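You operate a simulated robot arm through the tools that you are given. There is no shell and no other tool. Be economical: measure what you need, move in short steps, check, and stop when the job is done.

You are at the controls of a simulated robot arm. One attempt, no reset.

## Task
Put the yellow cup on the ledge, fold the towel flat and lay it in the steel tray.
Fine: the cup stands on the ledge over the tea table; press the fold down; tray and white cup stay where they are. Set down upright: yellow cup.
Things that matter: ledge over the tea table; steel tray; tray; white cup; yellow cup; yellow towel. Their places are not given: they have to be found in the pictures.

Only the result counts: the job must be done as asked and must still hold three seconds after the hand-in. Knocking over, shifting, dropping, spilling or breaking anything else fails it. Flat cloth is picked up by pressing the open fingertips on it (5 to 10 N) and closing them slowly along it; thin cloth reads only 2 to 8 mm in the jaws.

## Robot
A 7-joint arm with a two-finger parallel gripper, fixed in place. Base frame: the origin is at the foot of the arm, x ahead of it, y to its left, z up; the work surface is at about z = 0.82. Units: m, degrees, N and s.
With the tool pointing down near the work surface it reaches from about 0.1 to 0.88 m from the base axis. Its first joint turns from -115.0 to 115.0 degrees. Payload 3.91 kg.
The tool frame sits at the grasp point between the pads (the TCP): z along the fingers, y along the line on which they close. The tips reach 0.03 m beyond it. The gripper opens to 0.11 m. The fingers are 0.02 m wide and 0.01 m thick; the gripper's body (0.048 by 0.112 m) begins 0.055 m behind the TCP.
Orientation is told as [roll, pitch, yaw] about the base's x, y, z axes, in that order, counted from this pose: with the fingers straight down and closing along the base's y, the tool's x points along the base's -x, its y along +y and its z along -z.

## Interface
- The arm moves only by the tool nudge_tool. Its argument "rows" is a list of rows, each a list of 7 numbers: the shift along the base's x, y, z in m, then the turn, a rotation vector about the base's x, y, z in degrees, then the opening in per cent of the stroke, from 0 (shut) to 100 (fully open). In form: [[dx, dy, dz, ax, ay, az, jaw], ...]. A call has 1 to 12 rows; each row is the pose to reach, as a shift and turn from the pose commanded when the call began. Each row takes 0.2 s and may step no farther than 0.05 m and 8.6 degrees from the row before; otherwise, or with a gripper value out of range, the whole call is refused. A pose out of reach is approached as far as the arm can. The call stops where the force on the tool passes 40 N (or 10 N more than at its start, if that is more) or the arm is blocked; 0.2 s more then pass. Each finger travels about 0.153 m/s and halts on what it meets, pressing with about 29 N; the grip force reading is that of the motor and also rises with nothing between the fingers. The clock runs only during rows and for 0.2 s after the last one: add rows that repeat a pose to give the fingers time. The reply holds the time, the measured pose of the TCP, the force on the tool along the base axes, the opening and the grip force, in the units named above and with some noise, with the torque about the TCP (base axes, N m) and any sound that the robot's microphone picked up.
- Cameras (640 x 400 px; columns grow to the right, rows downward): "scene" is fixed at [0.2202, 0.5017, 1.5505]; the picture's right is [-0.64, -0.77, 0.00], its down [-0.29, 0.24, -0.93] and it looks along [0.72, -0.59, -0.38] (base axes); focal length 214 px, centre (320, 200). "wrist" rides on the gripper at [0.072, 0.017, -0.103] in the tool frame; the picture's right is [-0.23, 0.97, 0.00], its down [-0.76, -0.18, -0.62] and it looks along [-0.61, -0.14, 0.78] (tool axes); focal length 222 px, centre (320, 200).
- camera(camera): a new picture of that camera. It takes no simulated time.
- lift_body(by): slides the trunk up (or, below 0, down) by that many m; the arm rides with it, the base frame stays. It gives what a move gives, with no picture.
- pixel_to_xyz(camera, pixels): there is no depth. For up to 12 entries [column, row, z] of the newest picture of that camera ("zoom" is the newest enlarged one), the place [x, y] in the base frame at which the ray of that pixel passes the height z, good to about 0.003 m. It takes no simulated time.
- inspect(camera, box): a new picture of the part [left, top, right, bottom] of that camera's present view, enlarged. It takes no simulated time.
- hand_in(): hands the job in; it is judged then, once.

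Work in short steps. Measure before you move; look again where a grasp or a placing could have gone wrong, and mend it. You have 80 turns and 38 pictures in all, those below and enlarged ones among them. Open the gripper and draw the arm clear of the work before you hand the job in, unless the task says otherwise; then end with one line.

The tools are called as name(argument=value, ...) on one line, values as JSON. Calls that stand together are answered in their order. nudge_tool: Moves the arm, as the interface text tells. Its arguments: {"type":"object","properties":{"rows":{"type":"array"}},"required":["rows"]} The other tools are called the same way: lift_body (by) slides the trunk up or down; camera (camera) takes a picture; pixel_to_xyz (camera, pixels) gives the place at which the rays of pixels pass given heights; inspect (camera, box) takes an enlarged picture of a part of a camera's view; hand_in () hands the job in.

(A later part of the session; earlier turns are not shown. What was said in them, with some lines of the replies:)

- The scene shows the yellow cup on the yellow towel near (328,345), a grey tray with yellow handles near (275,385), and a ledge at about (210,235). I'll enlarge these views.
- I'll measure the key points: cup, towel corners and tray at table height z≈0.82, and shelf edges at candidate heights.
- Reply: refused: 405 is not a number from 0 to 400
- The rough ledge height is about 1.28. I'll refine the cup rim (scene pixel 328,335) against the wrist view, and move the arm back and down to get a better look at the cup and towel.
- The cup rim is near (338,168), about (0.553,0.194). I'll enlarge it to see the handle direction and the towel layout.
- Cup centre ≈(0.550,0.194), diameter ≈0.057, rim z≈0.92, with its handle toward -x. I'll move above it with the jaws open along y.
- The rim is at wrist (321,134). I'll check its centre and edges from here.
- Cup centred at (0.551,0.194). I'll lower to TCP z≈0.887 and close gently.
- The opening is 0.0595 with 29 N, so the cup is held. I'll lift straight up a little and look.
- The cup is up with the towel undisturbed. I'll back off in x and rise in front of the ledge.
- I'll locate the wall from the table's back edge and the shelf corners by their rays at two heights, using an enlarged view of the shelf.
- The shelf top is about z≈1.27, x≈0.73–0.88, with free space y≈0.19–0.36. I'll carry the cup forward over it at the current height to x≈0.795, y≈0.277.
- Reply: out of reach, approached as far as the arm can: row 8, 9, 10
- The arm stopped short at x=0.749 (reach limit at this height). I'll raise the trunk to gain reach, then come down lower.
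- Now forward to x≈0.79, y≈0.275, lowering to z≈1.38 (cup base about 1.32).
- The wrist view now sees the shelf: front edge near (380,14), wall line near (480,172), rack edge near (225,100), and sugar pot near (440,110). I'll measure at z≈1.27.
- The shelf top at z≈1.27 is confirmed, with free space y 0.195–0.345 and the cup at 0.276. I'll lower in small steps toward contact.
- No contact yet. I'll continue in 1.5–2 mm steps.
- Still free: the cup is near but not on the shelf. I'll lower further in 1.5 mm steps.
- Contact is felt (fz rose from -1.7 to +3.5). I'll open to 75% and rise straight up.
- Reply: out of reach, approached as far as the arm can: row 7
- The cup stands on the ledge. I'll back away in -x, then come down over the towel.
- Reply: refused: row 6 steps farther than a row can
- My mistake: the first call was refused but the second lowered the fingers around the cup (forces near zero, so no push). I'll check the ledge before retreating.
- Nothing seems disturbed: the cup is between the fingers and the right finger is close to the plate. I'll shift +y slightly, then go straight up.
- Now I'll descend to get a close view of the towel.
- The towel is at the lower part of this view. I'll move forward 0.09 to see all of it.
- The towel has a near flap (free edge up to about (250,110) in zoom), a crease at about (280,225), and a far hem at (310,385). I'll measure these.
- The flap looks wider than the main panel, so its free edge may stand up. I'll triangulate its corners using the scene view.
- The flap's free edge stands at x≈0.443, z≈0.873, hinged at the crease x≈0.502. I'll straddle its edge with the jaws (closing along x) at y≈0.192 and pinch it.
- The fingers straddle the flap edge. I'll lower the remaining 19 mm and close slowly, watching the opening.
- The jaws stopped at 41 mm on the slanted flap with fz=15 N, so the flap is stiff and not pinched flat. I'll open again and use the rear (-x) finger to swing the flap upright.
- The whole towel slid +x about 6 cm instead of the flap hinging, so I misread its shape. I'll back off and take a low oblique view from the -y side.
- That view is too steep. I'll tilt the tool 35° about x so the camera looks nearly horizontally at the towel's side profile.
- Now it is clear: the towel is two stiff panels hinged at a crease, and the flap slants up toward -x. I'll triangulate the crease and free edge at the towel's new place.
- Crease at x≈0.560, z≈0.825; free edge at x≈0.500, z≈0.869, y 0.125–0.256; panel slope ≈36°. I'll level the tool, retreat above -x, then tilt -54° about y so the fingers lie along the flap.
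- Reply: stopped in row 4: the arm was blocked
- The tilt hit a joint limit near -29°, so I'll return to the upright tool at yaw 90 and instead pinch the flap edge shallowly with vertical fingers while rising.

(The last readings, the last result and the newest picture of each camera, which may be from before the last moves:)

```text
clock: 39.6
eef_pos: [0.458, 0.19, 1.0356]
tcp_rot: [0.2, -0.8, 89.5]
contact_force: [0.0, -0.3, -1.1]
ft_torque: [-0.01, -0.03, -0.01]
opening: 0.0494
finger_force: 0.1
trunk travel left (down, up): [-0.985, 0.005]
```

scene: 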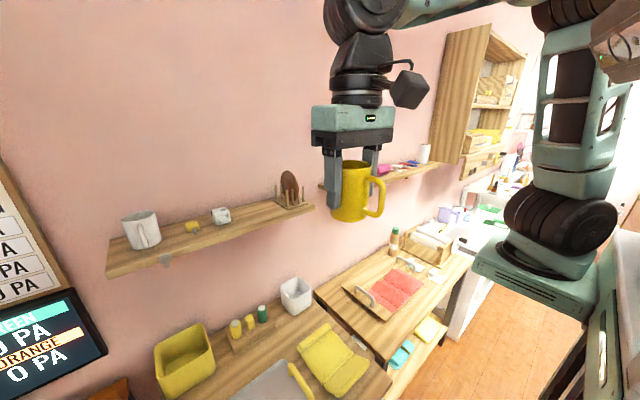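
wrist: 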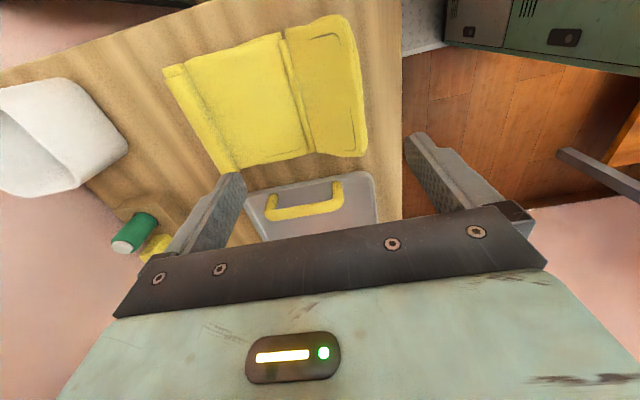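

Upright again. I'll descend to straddle the edge (x≈0.510, tips ≈0.857).

nudge_tool(rows=[[0.02, 0, -0.04, 0, 0, 0, 46], [0.04, 0, -0.08, 0, 0, 0, 46], [0.052, 0, -0.115, 0, 0, 0, 46], [0.052, 0, -0.135, 0, 0, 0, 46], [0.052, 0, -0.147, 0, 0, 0, 46], [0.052, 0, -0.147, 0, 0, 0, 46]])

inspect(camera="scene", box=[280, 310, 380, 390])

```text
clock: 41.0
eef_pos: [0.51, 0.1882, 0.889]
tcp_rot: [0.1, -0.8, 89.5]
contact_force: [0.2, 0.1, -0.2]
ft_torque: [-0.02, 0.01, 0.01]
opening: 0.0507
finger_force: 0.1
trunk travel left (down, up): [-0.985, 0.005]
```

```text
5.00 times, centred on (330, 350) of scene
```

zoom: 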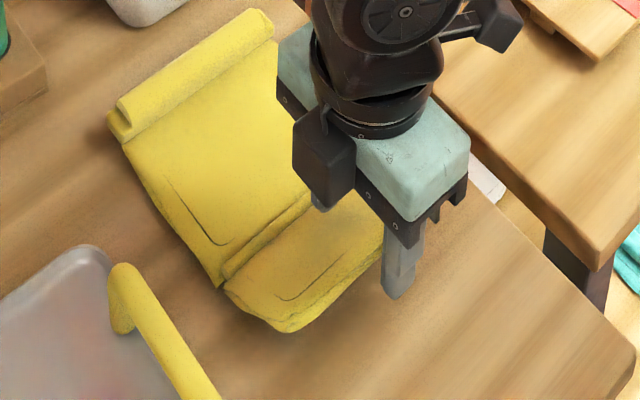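

The fingers straddle the edge without contact. I'll close slowly while rising 2–3 mm per row so the flap can swing upright.

nudge_tool(rows=[[0, 0, 0.0, 0, 0, 0, 40], [0.0, 0, 0.002, 0, 0, 0, 34], [0.0, 0, 0.005, 0, 0, 0, 28], [0, 0, 0.008, 0, 0, 0, 22], [0, 0, 0.012, 0, 0, 0, 16], [0, 0, 0.016, 0, 0, 0, 10], [0, 0, 0.018, 0, 0, 0, 5], [0, 0, 0.018, 0, 0, 0, 0], [0, 0, 0.018, 0, 0, 0, 0]])

```text
clock: 43.0
eef_pos: [0.5111, 0.1876, 0.9074]
tcp_rot: [0.1, -0.9, 89.4]
contact_force: [1.7, -0.6, 5.8]
ft_torque: [-0.08, -0.38, 0.04]
opening: 0.0214
finger_force: 28.9
trunk travel left (down, up): [-0.985, 0.005]
```

Jaws hold 21 mm with the tips at z≈0.877, so the flap has swung up. I'll rise a bit more with the jaws closing to see if it straightens.

nudge_tool(rows=[[0.002, 0, 0.003, 0, 0, 0, 0], [0.004, 0, 0.006, 0, 0, 0, 0], [0.006, 0, 0.009, 0, 0, 0, 0], [0.006, 0, 0.009, 0, 0, 0, 0]])

inspect(camera="scene", box=[280, 310, 380, 390])

```text
clock: 44.0
eef_pos: [0.5183, 0.1889, 0.9168]
tcp_rot: [0.1, -0.8, 89.3]
contact_force: [1.4, -0.6, 4.1]
ft_torque: [-0.07, -0.27, 0.04]
opening: 0.0182
finger_force: 29.1
trunk travel left (down, up): [-0.985, 0.005]
```

```text
5.00 times, centred on (330, 350) of scene
```

zoom: 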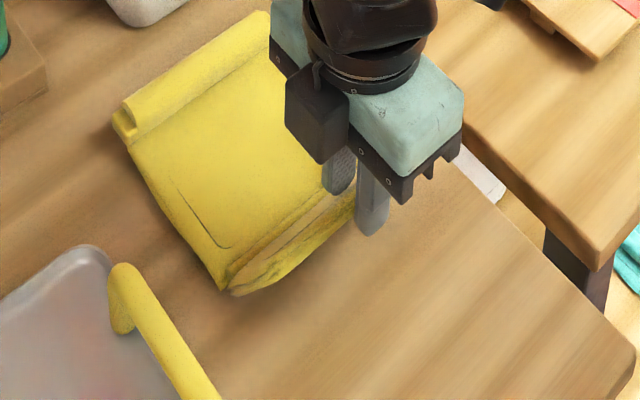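

The flap is nearly upright and the crease hasn't moved. I'll carry the edge over toward +x along the arc.

nudge_tool(rows=[[0.01, 0, 0.001, 0, 2, 0, 0], [0.02, 0, 0.001, 0, 5, 0, 0], [0.03, 0, 0.001, 0, 8, 0, 0], [0.042, 0, 0.0, 0, 11, 0, 0], [0.054, 0, -0.002, 0, 15, 0, 0], [0.066, 0, -0.006, 0, 19, 0, 0], [0.078, 0, -0.012, 0, 23, 0, 0]])

inspect(camera="scene", box=[270, 310, 370, 390])

```text
clock: 44.6
eef_pos: [0.531, 0.1886, 0.919]
tcp_rot: [4.3, -0.6, 89.3]
contact_force: [-5.9, -4.7, 25.3]
ft_torque: [-0.12, -0.35, -0.32]
opening: 0.0179
finger_force: 29.1
trunk travel left (down, up): [-0.985, 0.005]
stopped in row 2: the force on the tool passed its limit at 44 N (the readings are from after the stop); the commanded pose is now the measured one
```

```text
5.00 times, centred on (320, 350) of scene
```

zoom: 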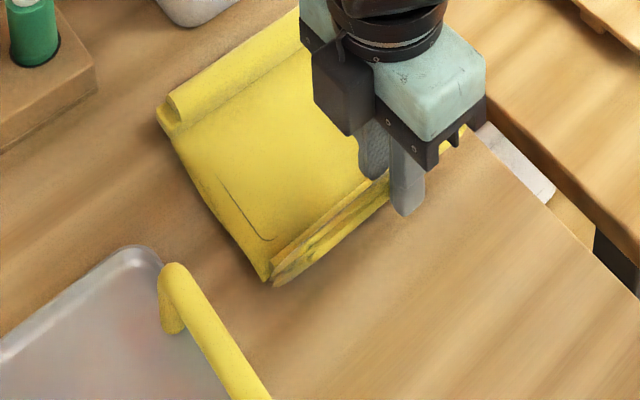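

Force hit 44 N because the upright flap pushes up on the jaws. I'll rise a few mm to relieve it, then continue forward in smaller steps.

nudge_tool(rows=[[0, 0, 0.004, 0, 0, 0, 0], [0.003, 0, 0.008, 0, 0, 0, 0], [0.008, 0, 0.01, 0, 1, 0, 0], [0.014, 0, 0.011, 0, 2, 0, 0]])

```text
clock: 45.6
eef_pos: [0.5466, 0.1904, 0.9284]
tcp_rot: [6.3, -0.7, 89.5]
contact_force: [0.7, -1.5, 13.3]
ft_torque: [0.05, -0.14, 0.07]
opening: 0.0136
finger_force: 29.2
trunk travel left (down, up): [-0.985, 0.005]
```

Opening dropped to 13.6 mm, so the panel is now aligned with the fingers. I'll continue over the top.

nudge_tool(rows=[[0.006, 0, 0.001, 0, 3, 0, 0], [0.012, 0, 0.001, 0, 6, 0, 0], [0.018, 0, 0.0, 0, 9, 0, 0], [0.024, 0, -0.001, 0, 12, 0, 0]])

```text
clock: 46.6
eef_pos: [0.5672, 0.1884, 0.9236]
tcp_rot: [18.6, -0.3, 89.4]
contact_force: [-1.3, 0.0, -1.2]
ft_torque: [0.07, -0.01, -0.02]
opening: 0.0114
finger_force: 29.2
trunk travel left (down, up): [-0.985, 0.005]
```

Forces are small and the panel is about 19° past vertical. I'll continue the arc with matching tilt.

nudge_tool(rows=[[0.01, 0, -0.003, 0, 6, 0, 0], [0.019, 0, -0.008, 0, 11.5, 0, 0], [0.027, 0, -0.013, 0, 16.5, 0, 0], [0.033, 0, -0.018, 0, 21, 0, 0], [0.039, 0, -0.024, 0, 26, 0, 0], [0.045, 0, -0.031, 0, 31, 0, 0]])

inspect(camera="scene", box=[270, 310, 370, 390])

```text
clock: 48.0
eef_pos: [0.6268, 0.1871, 0.9231]
tcp_rot: [47.8, -0.7, 88.8]
contact_force: [-1.0, -0.1, -0.6]
ft_torque: [-0.14, 0.04, 0.0]
opening: 0.0112
finger_force: 28.8
out of reach, approached as far as the arm can: row 6
trunk travel left (down, up): [-0.985, 0.005]
```

```text
5.00 times, centred on (320, 350) of scene
```

zoom: 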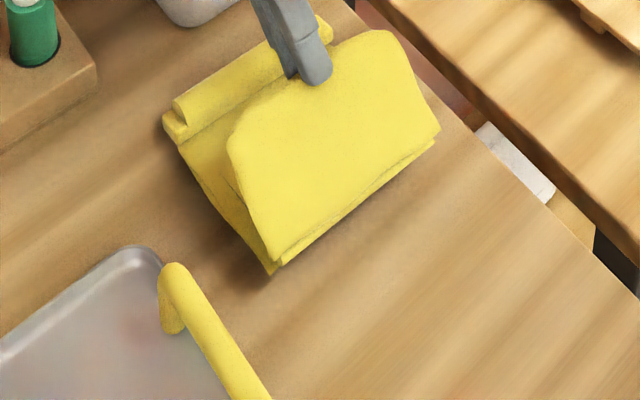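

The flap is folded over to about 45°. I'll lower along the arc a bit more before releasing.

nudge_tool(rows=[[0.0, 0, -0.006, 0, 0, 0, 0], [0.0, 0, -0.012, 0, 0, 0, 0], [0.002, 0, -0.018, 0, 0, 0, 0], [0.004, 0, -0.024, 0, 0, 0, 0]])

```text
clock: 49.2
eef_pos: [0.6505, 0.1905, 0.9401]
tcp_rot: [44.7, -2.7, 88.1]
contact_force: [1.0, -0.4, -0.4]
ft_torque: [-0.03, -0.06, 0.01]
opening: 0.0111
finger_force: 28.8
out of reach, approached as far as the arm can: row 1, 2, 3, 4
trunk travel left (down, up): [-0.985, 0.005]
stopped in row 4: the arm was blocked; the commanded pose is now the measured one
```

The arm is at a limit at this tilt and drifted up. I'll lower the trunk by 4 cm, which carries the hand straight down.

lift_body(by=-0.045)

inspect(camera="scene", box=[260, 290, 380, 390])

```text
clock: 50.0
eef_pos: [0.6501, 0.1904, 0.8959]
tcp_rot: [44.7, -2.5, 88.3]
contact_force: [4.8, 1.6, 10.9]
ft_torque: [-0.62, 0.52, 0.09]
opening: 0.0133
finger_force: 28.8
trunk travel left (down, up): [-0.94, 0.05]
```

```text
4.00 times, centred on (320, 340) of scene
```

zoom: 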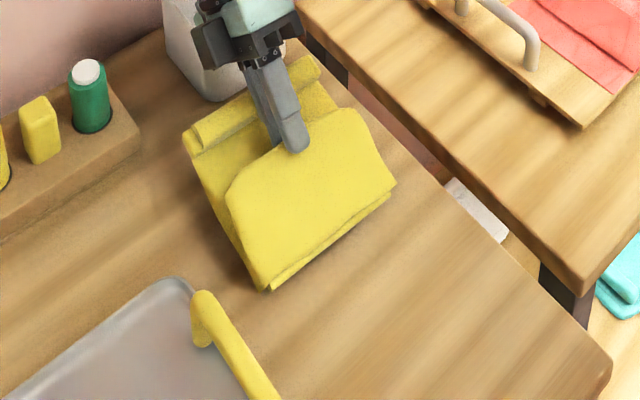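

The flap lies lower now with the towel close to folded. I'll open, slide the fingers off along their axis, and bring the tool upright.

nudge_tool(rows=[[0, 0, 0, 0, 0, 0, 32], [0, 0, 0, 0, 0, 0, 32], [0.012, 0, 0.012, 0, -3, 0, 32], [0.025, 0, 0.028, 0, -8, 0, 32], [0.028, 0, 0.06, 0, -16, 0, 32], [0.02, 0, 0.095, 0, -24, 0, 32], [0.005, 0, 0.12, 0, -32, 0, 20], [-0.01, 0, 0.14, 0, -40, 0, 10], [-0.025, 0, 0.15, 0, -44, 0, 0], [-0.025, 0, 0.15, 0, -44, 0, 0]])

```text
clock: 52.4
eef_pos: [0.7781, 0.298, 0.9817]
tcp_rot: [3.2, -1.6, 90.3]
contact_force: [0.2, 0.1, 0.4]
ft_torque: [-0.03, 0.04, 0.0]
opening: 0.0002
finger_force: 29.1
out of reach, approached as far as the arm can: row 3, 4, 5, 6, 7, 8, 9, 10
trunk travel left (down, up): [-0.94, 0.05]
stopped in row 10: the arm was blocked; the commanded pose is now the measured one
```

The arm ended at (0.778, 0.298) instead of where I asked, so I need to look at the whole scene before moving further.

camera(camera="scene")

```text
2 pictures are left
```

scene: 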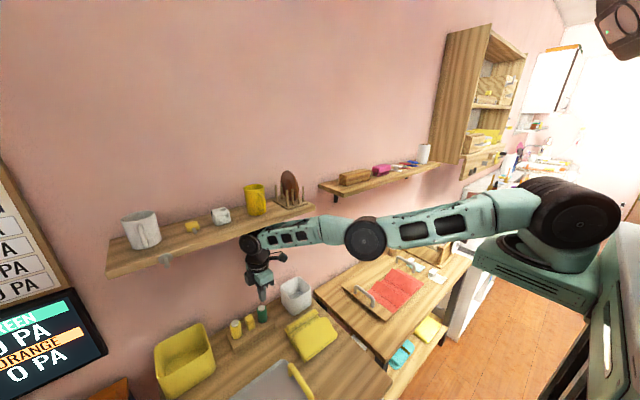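

Nothing is knocked over; the hand is above the bottle stand and the towel appears folded near (312,335). I'll measure the towel and move the hand straight back in -x.

pixel_to_xyz(camera="scene", pixels=[[301, 361, 0.83], [338, 337, 0.83], [285, 327, 0.83], [316, 308, 0.84], [312, 335, 0.84], [300, 361, 0.82], [275, 365, 0.83], [314, 399, 0.83], [263, 322, 0.82]])

nudge_tool(rows=[[-0.03, 0, 0.0, 0, 0, 0, 0], [-0.07, 0, 0.0, 0, 0, 0, 0], [-0.11, -0.02, 0.0, 0, 0, 0, 0], [-0.14, -0.05, 0.0, 0, 0, 0, 0], [-0.15, -0.08, 0.0, 0, 0, 0, 0], [-0.15, -0.108, 0.0, 0, 0, 0, 0], [-0.15, -0.108, 0.0, 0, -3, 0, 0]])

```text
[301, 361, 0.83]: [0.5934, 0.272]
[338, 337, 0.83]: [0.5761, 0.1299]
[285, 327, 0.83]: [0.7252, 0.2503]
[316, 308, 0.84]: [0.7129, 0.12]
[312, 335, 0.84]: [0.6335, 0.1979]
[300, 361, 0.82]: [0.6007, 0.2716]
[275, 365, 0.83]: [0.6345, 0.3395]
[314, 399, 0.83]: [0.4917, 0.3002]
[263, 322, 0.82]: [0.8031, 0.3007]
```

```text
clock: 54.0
eef_pos: [0.7631, 0.2934, 0.9157]
tcp_rot: [-0.3, -1.8, 90.2]
contact_force: [0.1, 0.0, 0.3]
ft_torque: [0.0, 0.02, -0.03]
opening: 0.0
finger_force: 29.3
out of reach, approached as far as the arm can: row 1, 2, 3, 4, 5, 6, 7
trunk travel left (down, up): [-0.94, 0.05]
```

The arm is stuck near a joint limit and has sunk to z=0.916 next to the bottles. I'll raise the trunk 4.5 cm first, then unwind the yaw.

lift_body(by=0.045)

nudge_tool(rows=[[0, 0, 0, 0, 0, -8, 0], [0, 0, 0, 0, 0, -16, 0], [0, 0, 0, 0, 0, -24, 0]])

```text
clock: 54.9
eef_pos: [0.7634, 0.2933, 0.9601]
tcp_rot: [0.0, -1.8, 90.3]
contact_force: [0.1, 0.6, 0.3]
ft_torque: [0.0, 0.01, 0.0]
opening: 0.0
finger_force: 29.2
trunk travel left (down, up): [-0.985, 0.005]
```

```text
clock: 55.7
eef_pos: [0.7651, 0.2955, 0.9599]
tcp_rot: [0.0, -1.6, 66.2]
contact_force: [-0.4, -0.1, 0.2]
ft_torque: [0.0, -0.02, -0.01]
opening: 0.0
finger_force: 28.7
trunk travel left (down, up): [-0.985, 0.005]
```

Yaw unwinds fine. I'll continue to yaw 0 while starting to back off in -x.

nudge_tool(rows=[[0, 0, 0, 0, 0, -8, 0], [0, 0, 0, 0, 0, -16, 0], [0, 0, 0, 0, 0, -24, 0], [0, 0, 0, 0, 0, -32, 0], [0, 0, 0, 0, 0, -40, 0], [0, 0, 0, 0, 0, -48, 0], [0, 0, 0, 0, 0, -56, 0], [0, 0, 0, 0, 0, -66, 0]])

```text
refused: row 8 steps farther than a row can; nothing moved
```

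nudge_tool(rows=[[0, 0, 0, 0, 0, -8.2, 0], [0, 0, 0, 0, 0, -16.4, 0], [0, 0, 0, 0, 0, -24.6, 0], [0, 0, 0, 0, 0, -32.8, 0], [0, 0, 0, 0, 0, -41, 0], [0, 0, 0, 0, 0, -49.2, 0], [0, 0, 0, 0, 0, -57.4, 0], [0, 0, 0, 0, 0, -66, 0], [-0.02, 0, 0.0, 0, 0, -66, 0], [-0.04, 0, 0.0, 0, 0, -66, 0]])

```text
clock: 57.9
eef_pos: [0.7452, 0.3116, 0.9495]
tcp_rot: [-0.2, -1.7, 0.2]
contact_force: [0.1, 0.2, -0.6]
ft_torque: [0.0, 0.01, 0.0]
opening: 0.0
finger_force: 28.3
out of reach, approached as far as the arm can: row 9, 10
trunk travel left (down, up): [-0.985, 0.005]
```

Moving -x is hampered by a joint limit. I'll test going up and -y in small steps to let the arm unfold.

nudge_tool(rows=[[0, -0.02, 0.02, 0, 0, 0, 0], [0, -0.04, 0.04, 0, 0, 0, 0], [0, -0.06, 0.05, 0, 0, 0, 0], [0, -0.08, 0.06, 0, 0, 0, 0]])

```text
clock: 58.9
eef_pos: [0.7848, 0.2761, 0.9816]
tcp_rot: [-0.7, -1.3, 0.7]
contact_force: [-0.6, 0.0, 0.2]
ft_torque: [0.01, 0.05, 0.02]
opening: 0.0003
finger_force: 28.8
out of reach, approached as far as the arm can: row 1, 2, 3, 4
trunk travel left (down, up): [-0.985, 0.005]
```

I seem stuck on a joint-limit surface. I'll test whether tilting the tool slightly (fingers forward) while staying put frees it.

nudge_tool(rows=[[0, 0, 0, 0, -6, 0, 0], [-0.01, 0, 0, 0, -12, 0, 0], [-0.03, 0, 0, 0, -18, 0, 0], [-0.05, 0, 0, 0, -24, 0, 0]])

```text
clock: 59.9
eef_pos: [0.8153, 0.3293, 0.9696]
tcp_rot: [0.4, -26.9, -0.5]
contact_force: [-0.6, 0.4, -0.4]
ft_torque: [0.0, 0.0, -0.02]
opening: 0.0
finger_force: 29.2
out of reach, approached as far as the arm can: row 1, 2, 3, 4
trunk travel left (down, up): [-0.985, 0.005]
```

Rotating the tool about -y straightened the elbow, so rotating about +y should re-bend it. I'll try that while moving inward.

nudge_tool(rows=[[-0.02, 0, 0.005, 0, 8, 0, 0], [-0.04, 0, 0.01, 0, 16, 0, 0], [-0.06, 0, 0.015, 0, 24, 0, 0], [-0.08, 0, 0.02, 0, 32, 0, 0], [-0.1, 0, 0.025, 0, 40, 0, 0], [-0.12, 0, 0.03, 0, 48, 0, 0], [-0.14, 0, 0.035, 0, 55, 0, 0], [-0.14, 0, 0.035, 0, 55, 0, 0]])

```text
clock: 61.7
eef_pos: [0.6489, 0.3153, 1.0017]
tcp_rot: [0.2, 29.4, 0.4]
contact_force: [0.3, 0.2, -0.1]
ft_torque: [-0.01, -0.02, 0.03]
opening: 0.0
finger_force: 29.4
out of reach, approached as far as the arm can: row 4, 5, 6, 7, 8
trunk travel left (down, up): [-0.985, 0.005]
```

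Still on the limit surface but further in. I'll try a downward plus inward move here, over the clear table between the tray and the bottle stand.

nudge_tool(rows=[[-0.02, 0, -0.02, 0, 4, 0, 0], [-0.04, 0, -0.03, 0, 8, 0, 0], [-0.07, 0, -0.03, 0, 12, 0, 0], [-0.1, 0, -0.01, 0, 14, 0, 0], [-0.13, 0, 0.02, 0, 14, 0, 0], [-0.16, 0, 0.05, 0, 14, 0, 0]])

```text
clock: 63.1
eef_pos: [0.5461, 0.3727, 1.0169]
tcp_rot: [0.2, 43.6, 0.3]
contact_force: [0.2, -0.4, -0.8]
ft_torque: [0.03, 0.03, 0.0]
opening: 0.0001
finger_force: 29.2
out of reach, approached as far as the arm can: row 2, 3, 4, 5, 6
trunk travel left (down, up): [-0.985, 0.005]
```

Progress inward to x=0.546. I'll continue inward and up, keeping the tilt.

nudge_tool(rows=[[-0.04, -0.02, 0.01, 0, 0, 0, 0], [-0.08, -0.04, 0.02, 0, 0, 0, 0], [-0.11, -0.06, 0.05, 0, 0, 0, 0], [-0.13, -0.07, 0.09, 0, 0, 0, 0], [-0.15, -0.08, 0.13, 0, 0, 0, 0], [-0.17, -0.09, 0.17, 0, 0, 0, 0], [-0.17, -0.09, 0.21, 0, 0, 0, 0], [-0.17, -0.09, 0.25, 0, 0, 0, 0], [-0.17, -0.09, 0.25, 0, 0, 0, 0]])

```text
clock: 65.1
eef_pos: [0.4958, 0.4665, 1.237]
tcp_rot: [0.2, 43.2, 0.5]
contact_force: [-0.6, -0.2, -0.5]
ft_torque: [0.01, 0.04, 0.04]
opening: 0.0
finger_force: 29.2
out of reach, approached as far as the arm can: row 1, 2, 3, 4, 5, 6, 7, 8, 9
trunk travel left (down, up): [-0.985, 0.005]
```

The arm is fully stretched (singular elbow). A purely downward move should bend the elbow the right way, as it did earlier over the ledge, so I'll try that here, high above the tray.

nudge_tool(rows=[[0, 0, -0.04, 0, 0, 0, 0], [0, 0, -0.08, 0, 0, 0, 0], [0, 0, -0.12, 0, 0, 0, 0], [-0.02, -0.01, -0.15, 0, 0, 0, 0], [-0.06, -0.03, -0.15, 0, 0, 0, 0], [-0.1, -0.05, -0.15, 0, 0, 0, 0]])

```text
clock: 66.5
eef_pos: [0.3971, 0.4208, 1.0874]
tcp_rot: [0.4, 43.2, 0.5]
contact_force: [-0.5, 0.4, 0.1]
ft_torque: [-0.02, 0.01, 0.01]
opening: 0.0003
finger_force: 29.1
out of reach, approached as far as the arm can: row 2, 3
trunk travel left (down, up): [-0.985, 0.005]
```

Freed: the last rows tracked exactly. I'll bring the tool upright while staying close in.

nudge_tool(rows=[[-0.0, -0.03, 0, 0, -7.2, 0, 0], [0.0, -0.06, 0, 0, -14.4, 0, 0], [0.0, -0.09, 0, 0, -21.6, 0, 0], [0.0, -0.12, 0, 0, -28.8, 0, 0], [0.0, -0.15, 0, 0, -36, 0, 0], [0, -0.18, 0, 0, -43.2, 0, 0], [0, -0.18, 0, 0, -43.2, 0, 0]])

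```text
clock: 68.1
eef_pos: [0.3952, 0.241, 1.0867]
tcp_rot: [-0.1, 0.0, 0.2]
contact_force: [0.2, -0.2, 0.0]
ft_torque: [-0.03, -0.02, 0.0]
opening: 0.0004
finger_force: 29.1
trunk travel left (down, up): [-0.985, 0.005]
```

Back to a normal upright posture. I'll go above the towel and use one of the two remaining pictures to see its state.

nudge_tool(rows=[[0.04, -0.01, -0.015, 0, 0, 0, 30], [0.08, -0.02, -0.03, 0, 0, 0, 60], [0.12, -0.03, -0.04, 0, 0, 0, 100], [0.16, -0.045, -0.05, 0, 0, 0, 100], [0.165, -0.045, -0.055, 0, 0, 0, 100], [0.165, -0.045, -0.055, 0, 0, 0, 100]])

inspect(camera="wrist", box=[180, 0, 500, 200])

```text
clock: 69.5
eef_pos: [0.5633, 0.1962, 1.0313]
tcp_rot: [0.0, 0.0, 0.4]
contact_force: [-0.4, -0.7, -0.5]
ft_torque: [0.0, -0.02, 0.02]
opening: 0.11
finger_force: 0.1
trunk travel left (down, up): [-0.985, 0.005]
```

```text
2.00 times, centred on (340, 100) of wrist
```

zoom: 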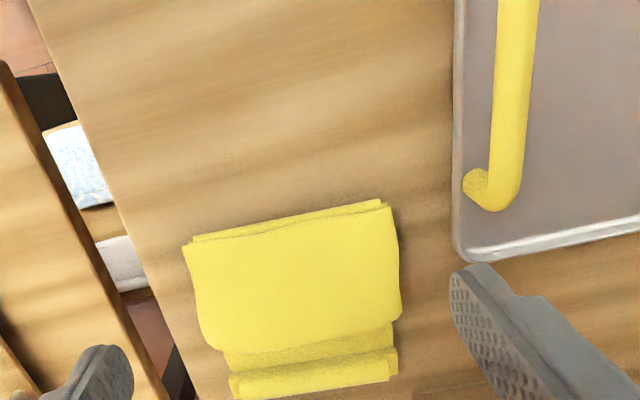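

The flap is folded over onto the main panel. I'll measure the towel and tray corner.

pixel_to_xyz(camera="zoom", pixels=[[190, 240, 0.83], [380, 201, 0.83], [225, 350, 0.84], [398, 315, 0.84], [232, 395, 0.83], [396, 375, 0.83], [456, 240, 0.83], [470, 185, 0.86], [505, 205, 0.86], [630, 230, 0.83], [300, 275, 0.84], [455, 100, 0.83]])

```text
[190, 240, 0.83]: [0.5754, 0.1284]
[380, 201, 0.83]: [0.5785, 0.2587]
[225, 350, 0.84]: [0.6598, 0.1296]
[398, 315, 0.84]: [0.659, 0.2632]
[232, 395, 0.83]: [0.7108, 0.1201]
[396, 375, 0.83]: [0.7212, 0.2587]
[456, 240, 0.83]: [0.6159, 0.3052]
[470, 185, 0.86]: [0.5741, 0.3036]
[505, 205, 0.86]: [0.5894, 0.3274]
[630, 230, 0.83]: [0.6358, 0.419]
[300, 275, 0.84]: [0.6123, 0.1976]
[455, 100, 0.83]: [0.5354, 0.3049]
```

Crease x≈0.577, flap edge x≈0.657, far hem x≈0.716, y 0.125–0.26. I'll lower the fingertips (5 cm apart) onto the flap near its free edge and press.

nudge_tool(rows=[[0.03, 0, -0.04, 0, 0, 0, 46], [0.065, 0, -0.075, 0, 0, 0, 46], [0.075, 0, -0.11, 0, 0, 0, 46], [0.075, 0, -0.14, 0, 0, 0, 46], [0.075, 0, -0.15, 0, 0, 0, 46], [0.075, 0, -0.154, 0, 0, 0, 46], [0.075, 0, -0.158, 0, 0, 0, 46]])

```text
clock: 71.1
eef_pos: [0.6365, 0.1962, 0.8743]
tcp_rot: [-0.1, 0.1, 0.4]
contact_force: [-1.0, -1.1, 5.1]
ft_torque: [0.08, 0.08, 0.02]
opening: 0.0503
finger_force: 0.0
trunk travel left (down, up): [-0.985, 0.005]
```

Contact at tip z≈0.844 with 5 N. I'll press a few mm further.

nudge_tool(rows=[[0, 0, -0.002, 0, 0, 0, 46], [0, 0, -0.004, 0, 0, 0, 46], [0, 0, -0.006, 0, 0, 0, 46], [0, 0, -0.008, 0, 0, 0, 46], [0, 0, -0.008, 0, 0, 0, 46]])

```text
clock: 71.8
eef_pos: [0.6365, 0.1962, 0.8723]
tcp_rot: [-0.1, 0.1, 0.3]
contact_force: [-9.4, -6.3, 29.8]
ft_torque: [-0.02, 0.6, 0.16]
opening: 0.0501
finger_force: 0.1
trunk travel left (down, up): [-0.985, 0.005]
stopped in row 3: the force on the tool passed its limit at 43 N (the readings are from after the stop); the commanded pose is now the measured one
```

Pressed flat to tip z≈0.842 at 30+ N. I'll lift, move to near the crease (x≈0.595), and press there.

nudge_tool(rows=[[0, 0, 0.015, 0, 0, 0, 46], [-0.02, 0, 0.015, 0, 0, 0, 46], [-0.042, 0, 0.015, 0, 0, 0, 46], [-0.042, 0, 0.008, 0, 0, 0, 46], [-0.042, 0, 0.004, 0, 0, 0, 46], [-0.042, 0, 0.002, 0, 0, 0, 46], [-0.042, 0, 0.0005, 0, 0, 0, 46], [-0.042, 0, -0.001, 0, 0, 0, 46], [-0.042, 0, -0.0025, 0, 0, 0, 46], [-0.042, 0, -0.004, 0, 0, 0, 46]])

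```text
clock: 73.5
eef_pos: [0.5957, 0.1955, 0.874]
tcp_rot: [-0.1, 0.0, 0.3]
contact_force: [-7.9, -6.3, 29.4]
ft_torque: [-0.11, 0.31, -0.03]
opening: 0.0505
finger_force: 0.0
trunk travel left (down, up): [-0.985, 0.005]
stopped in row 8: the force on the tool passed its limit at 45 N (the readings are from after the stop); the commanded pose is now the measured one
```

Both presses held at about 30 N, so the fold is flat (stack ≈ 22 mm). Now I'll move to the towel's middle (x≈0.637), press lightly and look for 5–10 N.

nudge_tool(rows=[[0, 0, 0.015, 0, 0, 0, 40], [0.02, 0, 0.015, 0, 0, 0, 40], [0.04, 0, 0.012, 0, 0, 0, 40], [0.04, 0, 0.005, 0, 0, 0, 40], [0.04, 0, 0.002, 0, 0, 0, 40], [0.04, 0, 0.0, 0, 0, 0, 40], [0.04, 0, -0.0005, 0, 0, 0, 40]])

```text
clock: 75.1
eef_pos: [0.6374, 0.1961, 0.8746]
tcp_rot: [0.0, -0.1, 0.3]
contact_force: [-2.6, -7.0, 23.5]
ft_torque: [-0.13, 0.29, 0.04]
opening: 0.0439
finger_force: 0.1
trunk travel left (down, up): [-0.985, 0.005]
```

23 N is a bit much. I'll ease off 1 mm and close slowly along the cloth.

nudge_tool(rows=[[0, 0, 0.0008, 0, 0, 0, 40], [0, 0, 0.001, 0, 0, 0, 35], [0, 0, 0.001, 0, 0, 0, 30], [0, 0, 0.001, 0, 0, 0, 25], [0, 0, 0.001, 0, 0, 0, 20], [0, 0, 0.001, 0, 0, 0, 15], [0, 0, 0.001, 0, 0, 0, 10], [0, 0, 0.001, 0, 0, 0, 5], [0, 0, 0.001, 0, 0, 0, 0], [0, 0, 0.001, 0, 0, 0, 0]])

```text
clock: 77.3
eef_pos: [0.6366, 0.1966, 0.8729]
tcp_rot: [-0.1, -0.1, 0.3]
contact_force: [2.1, 0.7, 24.3]
ft_torque: [0.08, 0.18, 0.02]
opening: 0.0
finger_force: 29.1
trunk travel left (down, up): [-0.985, 0.005]
```

The jaws closed to 0, so the stiff panel can't be pinched by pressing. I'll lift clear, turn to yaw 90, and instead grip the folded flap across its 8 cm depth (crease edge to flap edge).

nudge_tool(rows=[[0, 0, 0.04, 0, 0, 0, 0], [0, 0, 0.08, 0, 0, 8.2, 20], [-0.005, 0, 0.08, 0, 0, 16.4, 40], [-0.01, 0, 0.08, 0, 0, 24.6, 60], [-0.015, 0, 0.08, 0, 0, 32.8, 80], [-0.02, -0.002, 0.08, 0, 0, 41, 100], [-0.02, -0.002, 0.08, 0, 0, 49.2, 100], [-0.02, -0.002, 0.08, 0, 0, 57.4, 100], [-0.02, -0.002, 0.08, 0, 0, 65.6, 100], [-0.02, -0.002, 0.08, 0, 0, 73.8, 100], [-0.02, -0.002, 0.08, 0, 0, 82, 100], [-0.02, -0.002, 0.08, 0, 0, 89.6, 100]])

```text
clock: 79.9
eef_pos: [0.6176, 0.195, 0.9516]
tcp_rot: [0.0, 0.0, 90.1]
contact_force: [0.2, 0.2, -0.3]
ft_torque: [0.03, 0.02, -0.01]
opening: 0.1096
finger_force: 0.1
trunk travel left (down, up): [-0.985, 0.005]
```

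In place above the flap with the jaws open along x. I'll lower until the +x finger touches the main panel.

nudge_tool(rows=[[0, 0, -0.04, 0, 0, 0, 100], [0, 0, -0.07, 0, 0, 0, 100], [0, 0, -0.08, 0, 0, 0, 100], [0, 0, -0.084, 0, 0, 0, 100], [0, 0, -0.087, 0, 0, 0, 100]])

```text
clock: 81.1
eef_pos: [0.6173, 0.1947, 0.8649]
tcp_rot: [0.1, 0.1, 89.9]
contact_force: [-0.6, 0.4, -0.1]
ft_torque: [0.02, -0.01, -0.02]
opening: 0.1101
finger_force: 0.1
trunk travel left (down, up): [-0.985, 0.005]
```

Tips are at z≈0.835 and still free. I'll go on in 1.5 mm steps to feel the main panel.

nudge_tool(rows=[[0, 0, -0.0015, 0, 0, 0, 100], [0, 0, -0.003, 0, 0, 0, 100], [0, 0, -0.0045, 0, 0, 0, 100]])

```text
clock: 81.9
eef_pos: [0.6173, 0.1952, 0.8613]
tcp_rot: [-0.1, -0.1, 89.9]
contact_force: [-0.6, -0.1, 6.4]
ft_torque: [-0.01, -0.35, -0.03]
opening: 0.1095
finger_force: 0.1
trunk travel left (down, up): [-0.985, 0.005]
```

The +x finger touches the main panel at 6 N (torque confirms the side). I'll ease up 1 mm and close across the flap.

nudge_tool(rows=[[0, 0, 0.001, 0, 0, 0, 95], [0, 0, 0.001, 0, 0, 0, 88], [0, 0, 0.001, 0, 0, 0, 82], [0, 0, 0.001, 0, 0, 0, 76], [0, 0, 0.001, 0, 0, 0, 70], [0, 0, 0.001, 0, 0, 0, 64], [0, 0, 0.001, 0, 0, 0, 58], [0, 0, 0.001, 0, 0, 0, 50], [0, 0, 0.001, 0, 0, 0, 40], [0, 0, 0.001, 0, 0, 0, 40]])

```text
clock: 84.1
eef_pos: [0.618, 0.1944, 0.862]
tcp_rot: [0.0, 0.0, 89.9]
contact_force: [0.0, 0.4, -0.8]
ft_torque: [-0.01, 0.02, 0.04]
opening: 0.0793
finger_force: 28.6
trunk travel left (down, up): [-0.985, 0.005]
```

The grip holds at 79 mm with 29 N, exactly the flap depth. I'll lift slowly.

nudge_tool(rows=[[0, 0, 0.01, 0, 0, 0, 40], [0, 0, 0.025, 0, 0, 0, 40], [0, 0, 0.045, 0, 0, 0, 40], [0, 0, 0.07, 0, 0, 0, 40], [0, 0, 0.07, 0, 0, 0, 40]])

inspect(camera="scene", box=[220, 280, 380, 400])

```text
clock: 85.3
eef_pos: [0.6172, 0.1948, 0.9322]
tcp_rot: [-0.1, -0.1, 90.0]
contact_force: [0.1, -0.7, -0.9]
ft_torque: [0.0, 0.02, -0.02]
opening: 0.0791
finger_force: 29.0
trunk travel left (down, up): [-0.985, 0.005]
```

```text
3.33 times, centred on (300, 340) of scene
```

zoom: 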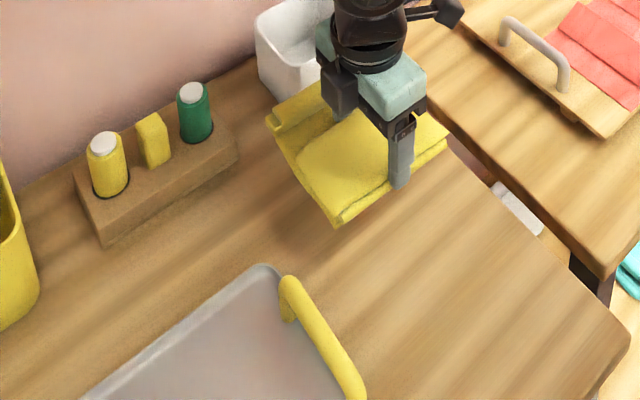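

The towel is lifted flat and folded as one unit. I'll rise, then carry it over the tray to TCP (0.505, 0.457) — towel centre ≈ (0.535, 0.456).

nudge_tool(rows=[[-0.02, 0, 0.02, 0, 0, 0, 40], [-0.05, 0.01, 0.04, 0, 0, 0, 40], [-0.08, 0.04, 0.045, 0, 0, 0, 40], [-0.105, 0.075, 0.045, 0, 0, 0, 40], [-0.112, 0.115, 0.045, 0, 0, 0, 40], [-0.112, 0.155, 0.045, 0, 0, 0, 40], [-0.112, 0.195, 0.045, 0, 0, 0, 40], [-0.112, 0.23, 0.045, 0, 0, 0, 40], [-0.112, 0.262, 0.045, 0, 0, 0, 40], [-0.112, 0.262, 0.045, 0, 0, 0, 40]])

```text
clock: 87.5
eef_pos: [0.504, 0.4579, 0.9774]
tcp_rot: [0.0, 0.0, 89.9]
contact_force: [0.2, -0.5, -1.3]
ft_torque: [0.03, 0.04, 0.0]
opening: 0.0794
finger_force: 29.1
trunk travel left (down, up): [-0.985, 0.005]
```

Arrived exactly, grip unchanged. I'll lower toward the tray floor.

nudge_tool(rows=[[0, 0, -0.03, 0, 0, 0, 40], [0, 0, -0.06, 0, 0, 0, 40], [0, 0, -0.08, 0, 0, 0, 40], [0, 0, -0.095, 0, 0, 0, 40], [0, 0, -0.102, 0, 0, 0, 40], [0, 0, -0.105, 0, 0, 0, 40]])

```text
clock: 88.9
eef_pos: [0.5043, 0.4548, 0.8712]
tcp_rot: [0.0, -0.1, 90.0]
contact_force: [0.5, -0.1, -1.1]
ft_torque: [0.01, 0.07, 0.0]
opening: 0.0791
finger_force: 29.1
trunk travel left (down, up): [-0.985, 0.005]
```

No contact yet, so 1.5 mm steps.

nudge_tool(rows=[[0, 0, -0.0015, 0, 0, 0, 40], [0, 0, -0.003, 0, 0, 0, 40], [0, 0, -0.0045, 0, 0, 0, 40]])

```text
clock: 89.7
eef_pos: [0.5062, 0.4542, 0.8695]
tcp_rot: [-0.1, 0.1, 89.8]
contact_force: [-0.1, 0.0, -1.8]
ft_torque: [0.02, 0.06, -0.01]
opening: 0.0792
finger_force: 29.0
trunk travel left (down, up): [-0.985, 0.005]
```

nudge_tool(rows=[[0, 0, -0.0015, 0, 0, 0, 40], [0, 0, -0.003, 0, 0, 0, 40], [0, 0, -0.003, 0, 0, 0, 40]])

```text
clock: 90.5
eef_pos: [0.5042, 0.4534, 0.8665]
tcp_rot: [-0.1, -0.1, 89.9]
contact_force: [0.5, 0.1, 0.5]
ft_torque: [-0.06, 0.07, -0.06]
opening: 0.0791
finger_force: 29.2
out of reach, approached as far as the arm can: row 2, 3
trunk travel left (down, up): [-0.985, 0.005]
5 turns are left
```

Contact is felt (fz -1.8 → +0.5). I'll open to 88% and rise straight up.

nudge_tool(rows=[[0, 0, 0, 0, 0, 0, 78], [0, 0, 0, 0, 0, 0, 84], [0, 0, 0, 0, 0, 0, 88], [0, 0, 0, 0, 0, 0, 88], [0, 0, 0.01, 0, 0, 0, 88], [0, 0, 0.03, 0, 0, 0, 88], [0, 0, 0.07, 0, 0, 0, 88], [0, 0, 0.11, 0, 0, 0, 88], [0, 0, 0.15, 0, 0, 0, 88]])

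```text
clock: 92.5
eef_pos: [0.5274, 0.4994, 1.0015]
tcp_rot: [0.1, 0.2, 89.8]
contact_force: [-0.5, 0.2, 0.4]
ft_torque: [0.02, -0.03, 0.0]
opening: 0.0967
finger_force: 0.1
out of reach, approached as far as the arm can: row 6, 7, 8, 9
trunk travel left (down, up): [-0.985, 0.005]
4 turns are left
```

Released: the load is gone and the hand is clear 15 cm above the tray with the jaws open. Handing in.

hand_in()

```text
The job is handed in.
```

I handed the job in with the yellow cup standing on the ledge and the towel folded, pressed flat and laid in the steel tray. I had no pictures left to check the towel after its release. The towel slid about 6 cm on the table when I first pushed it, but I saw nothing else shifted or knocked over.
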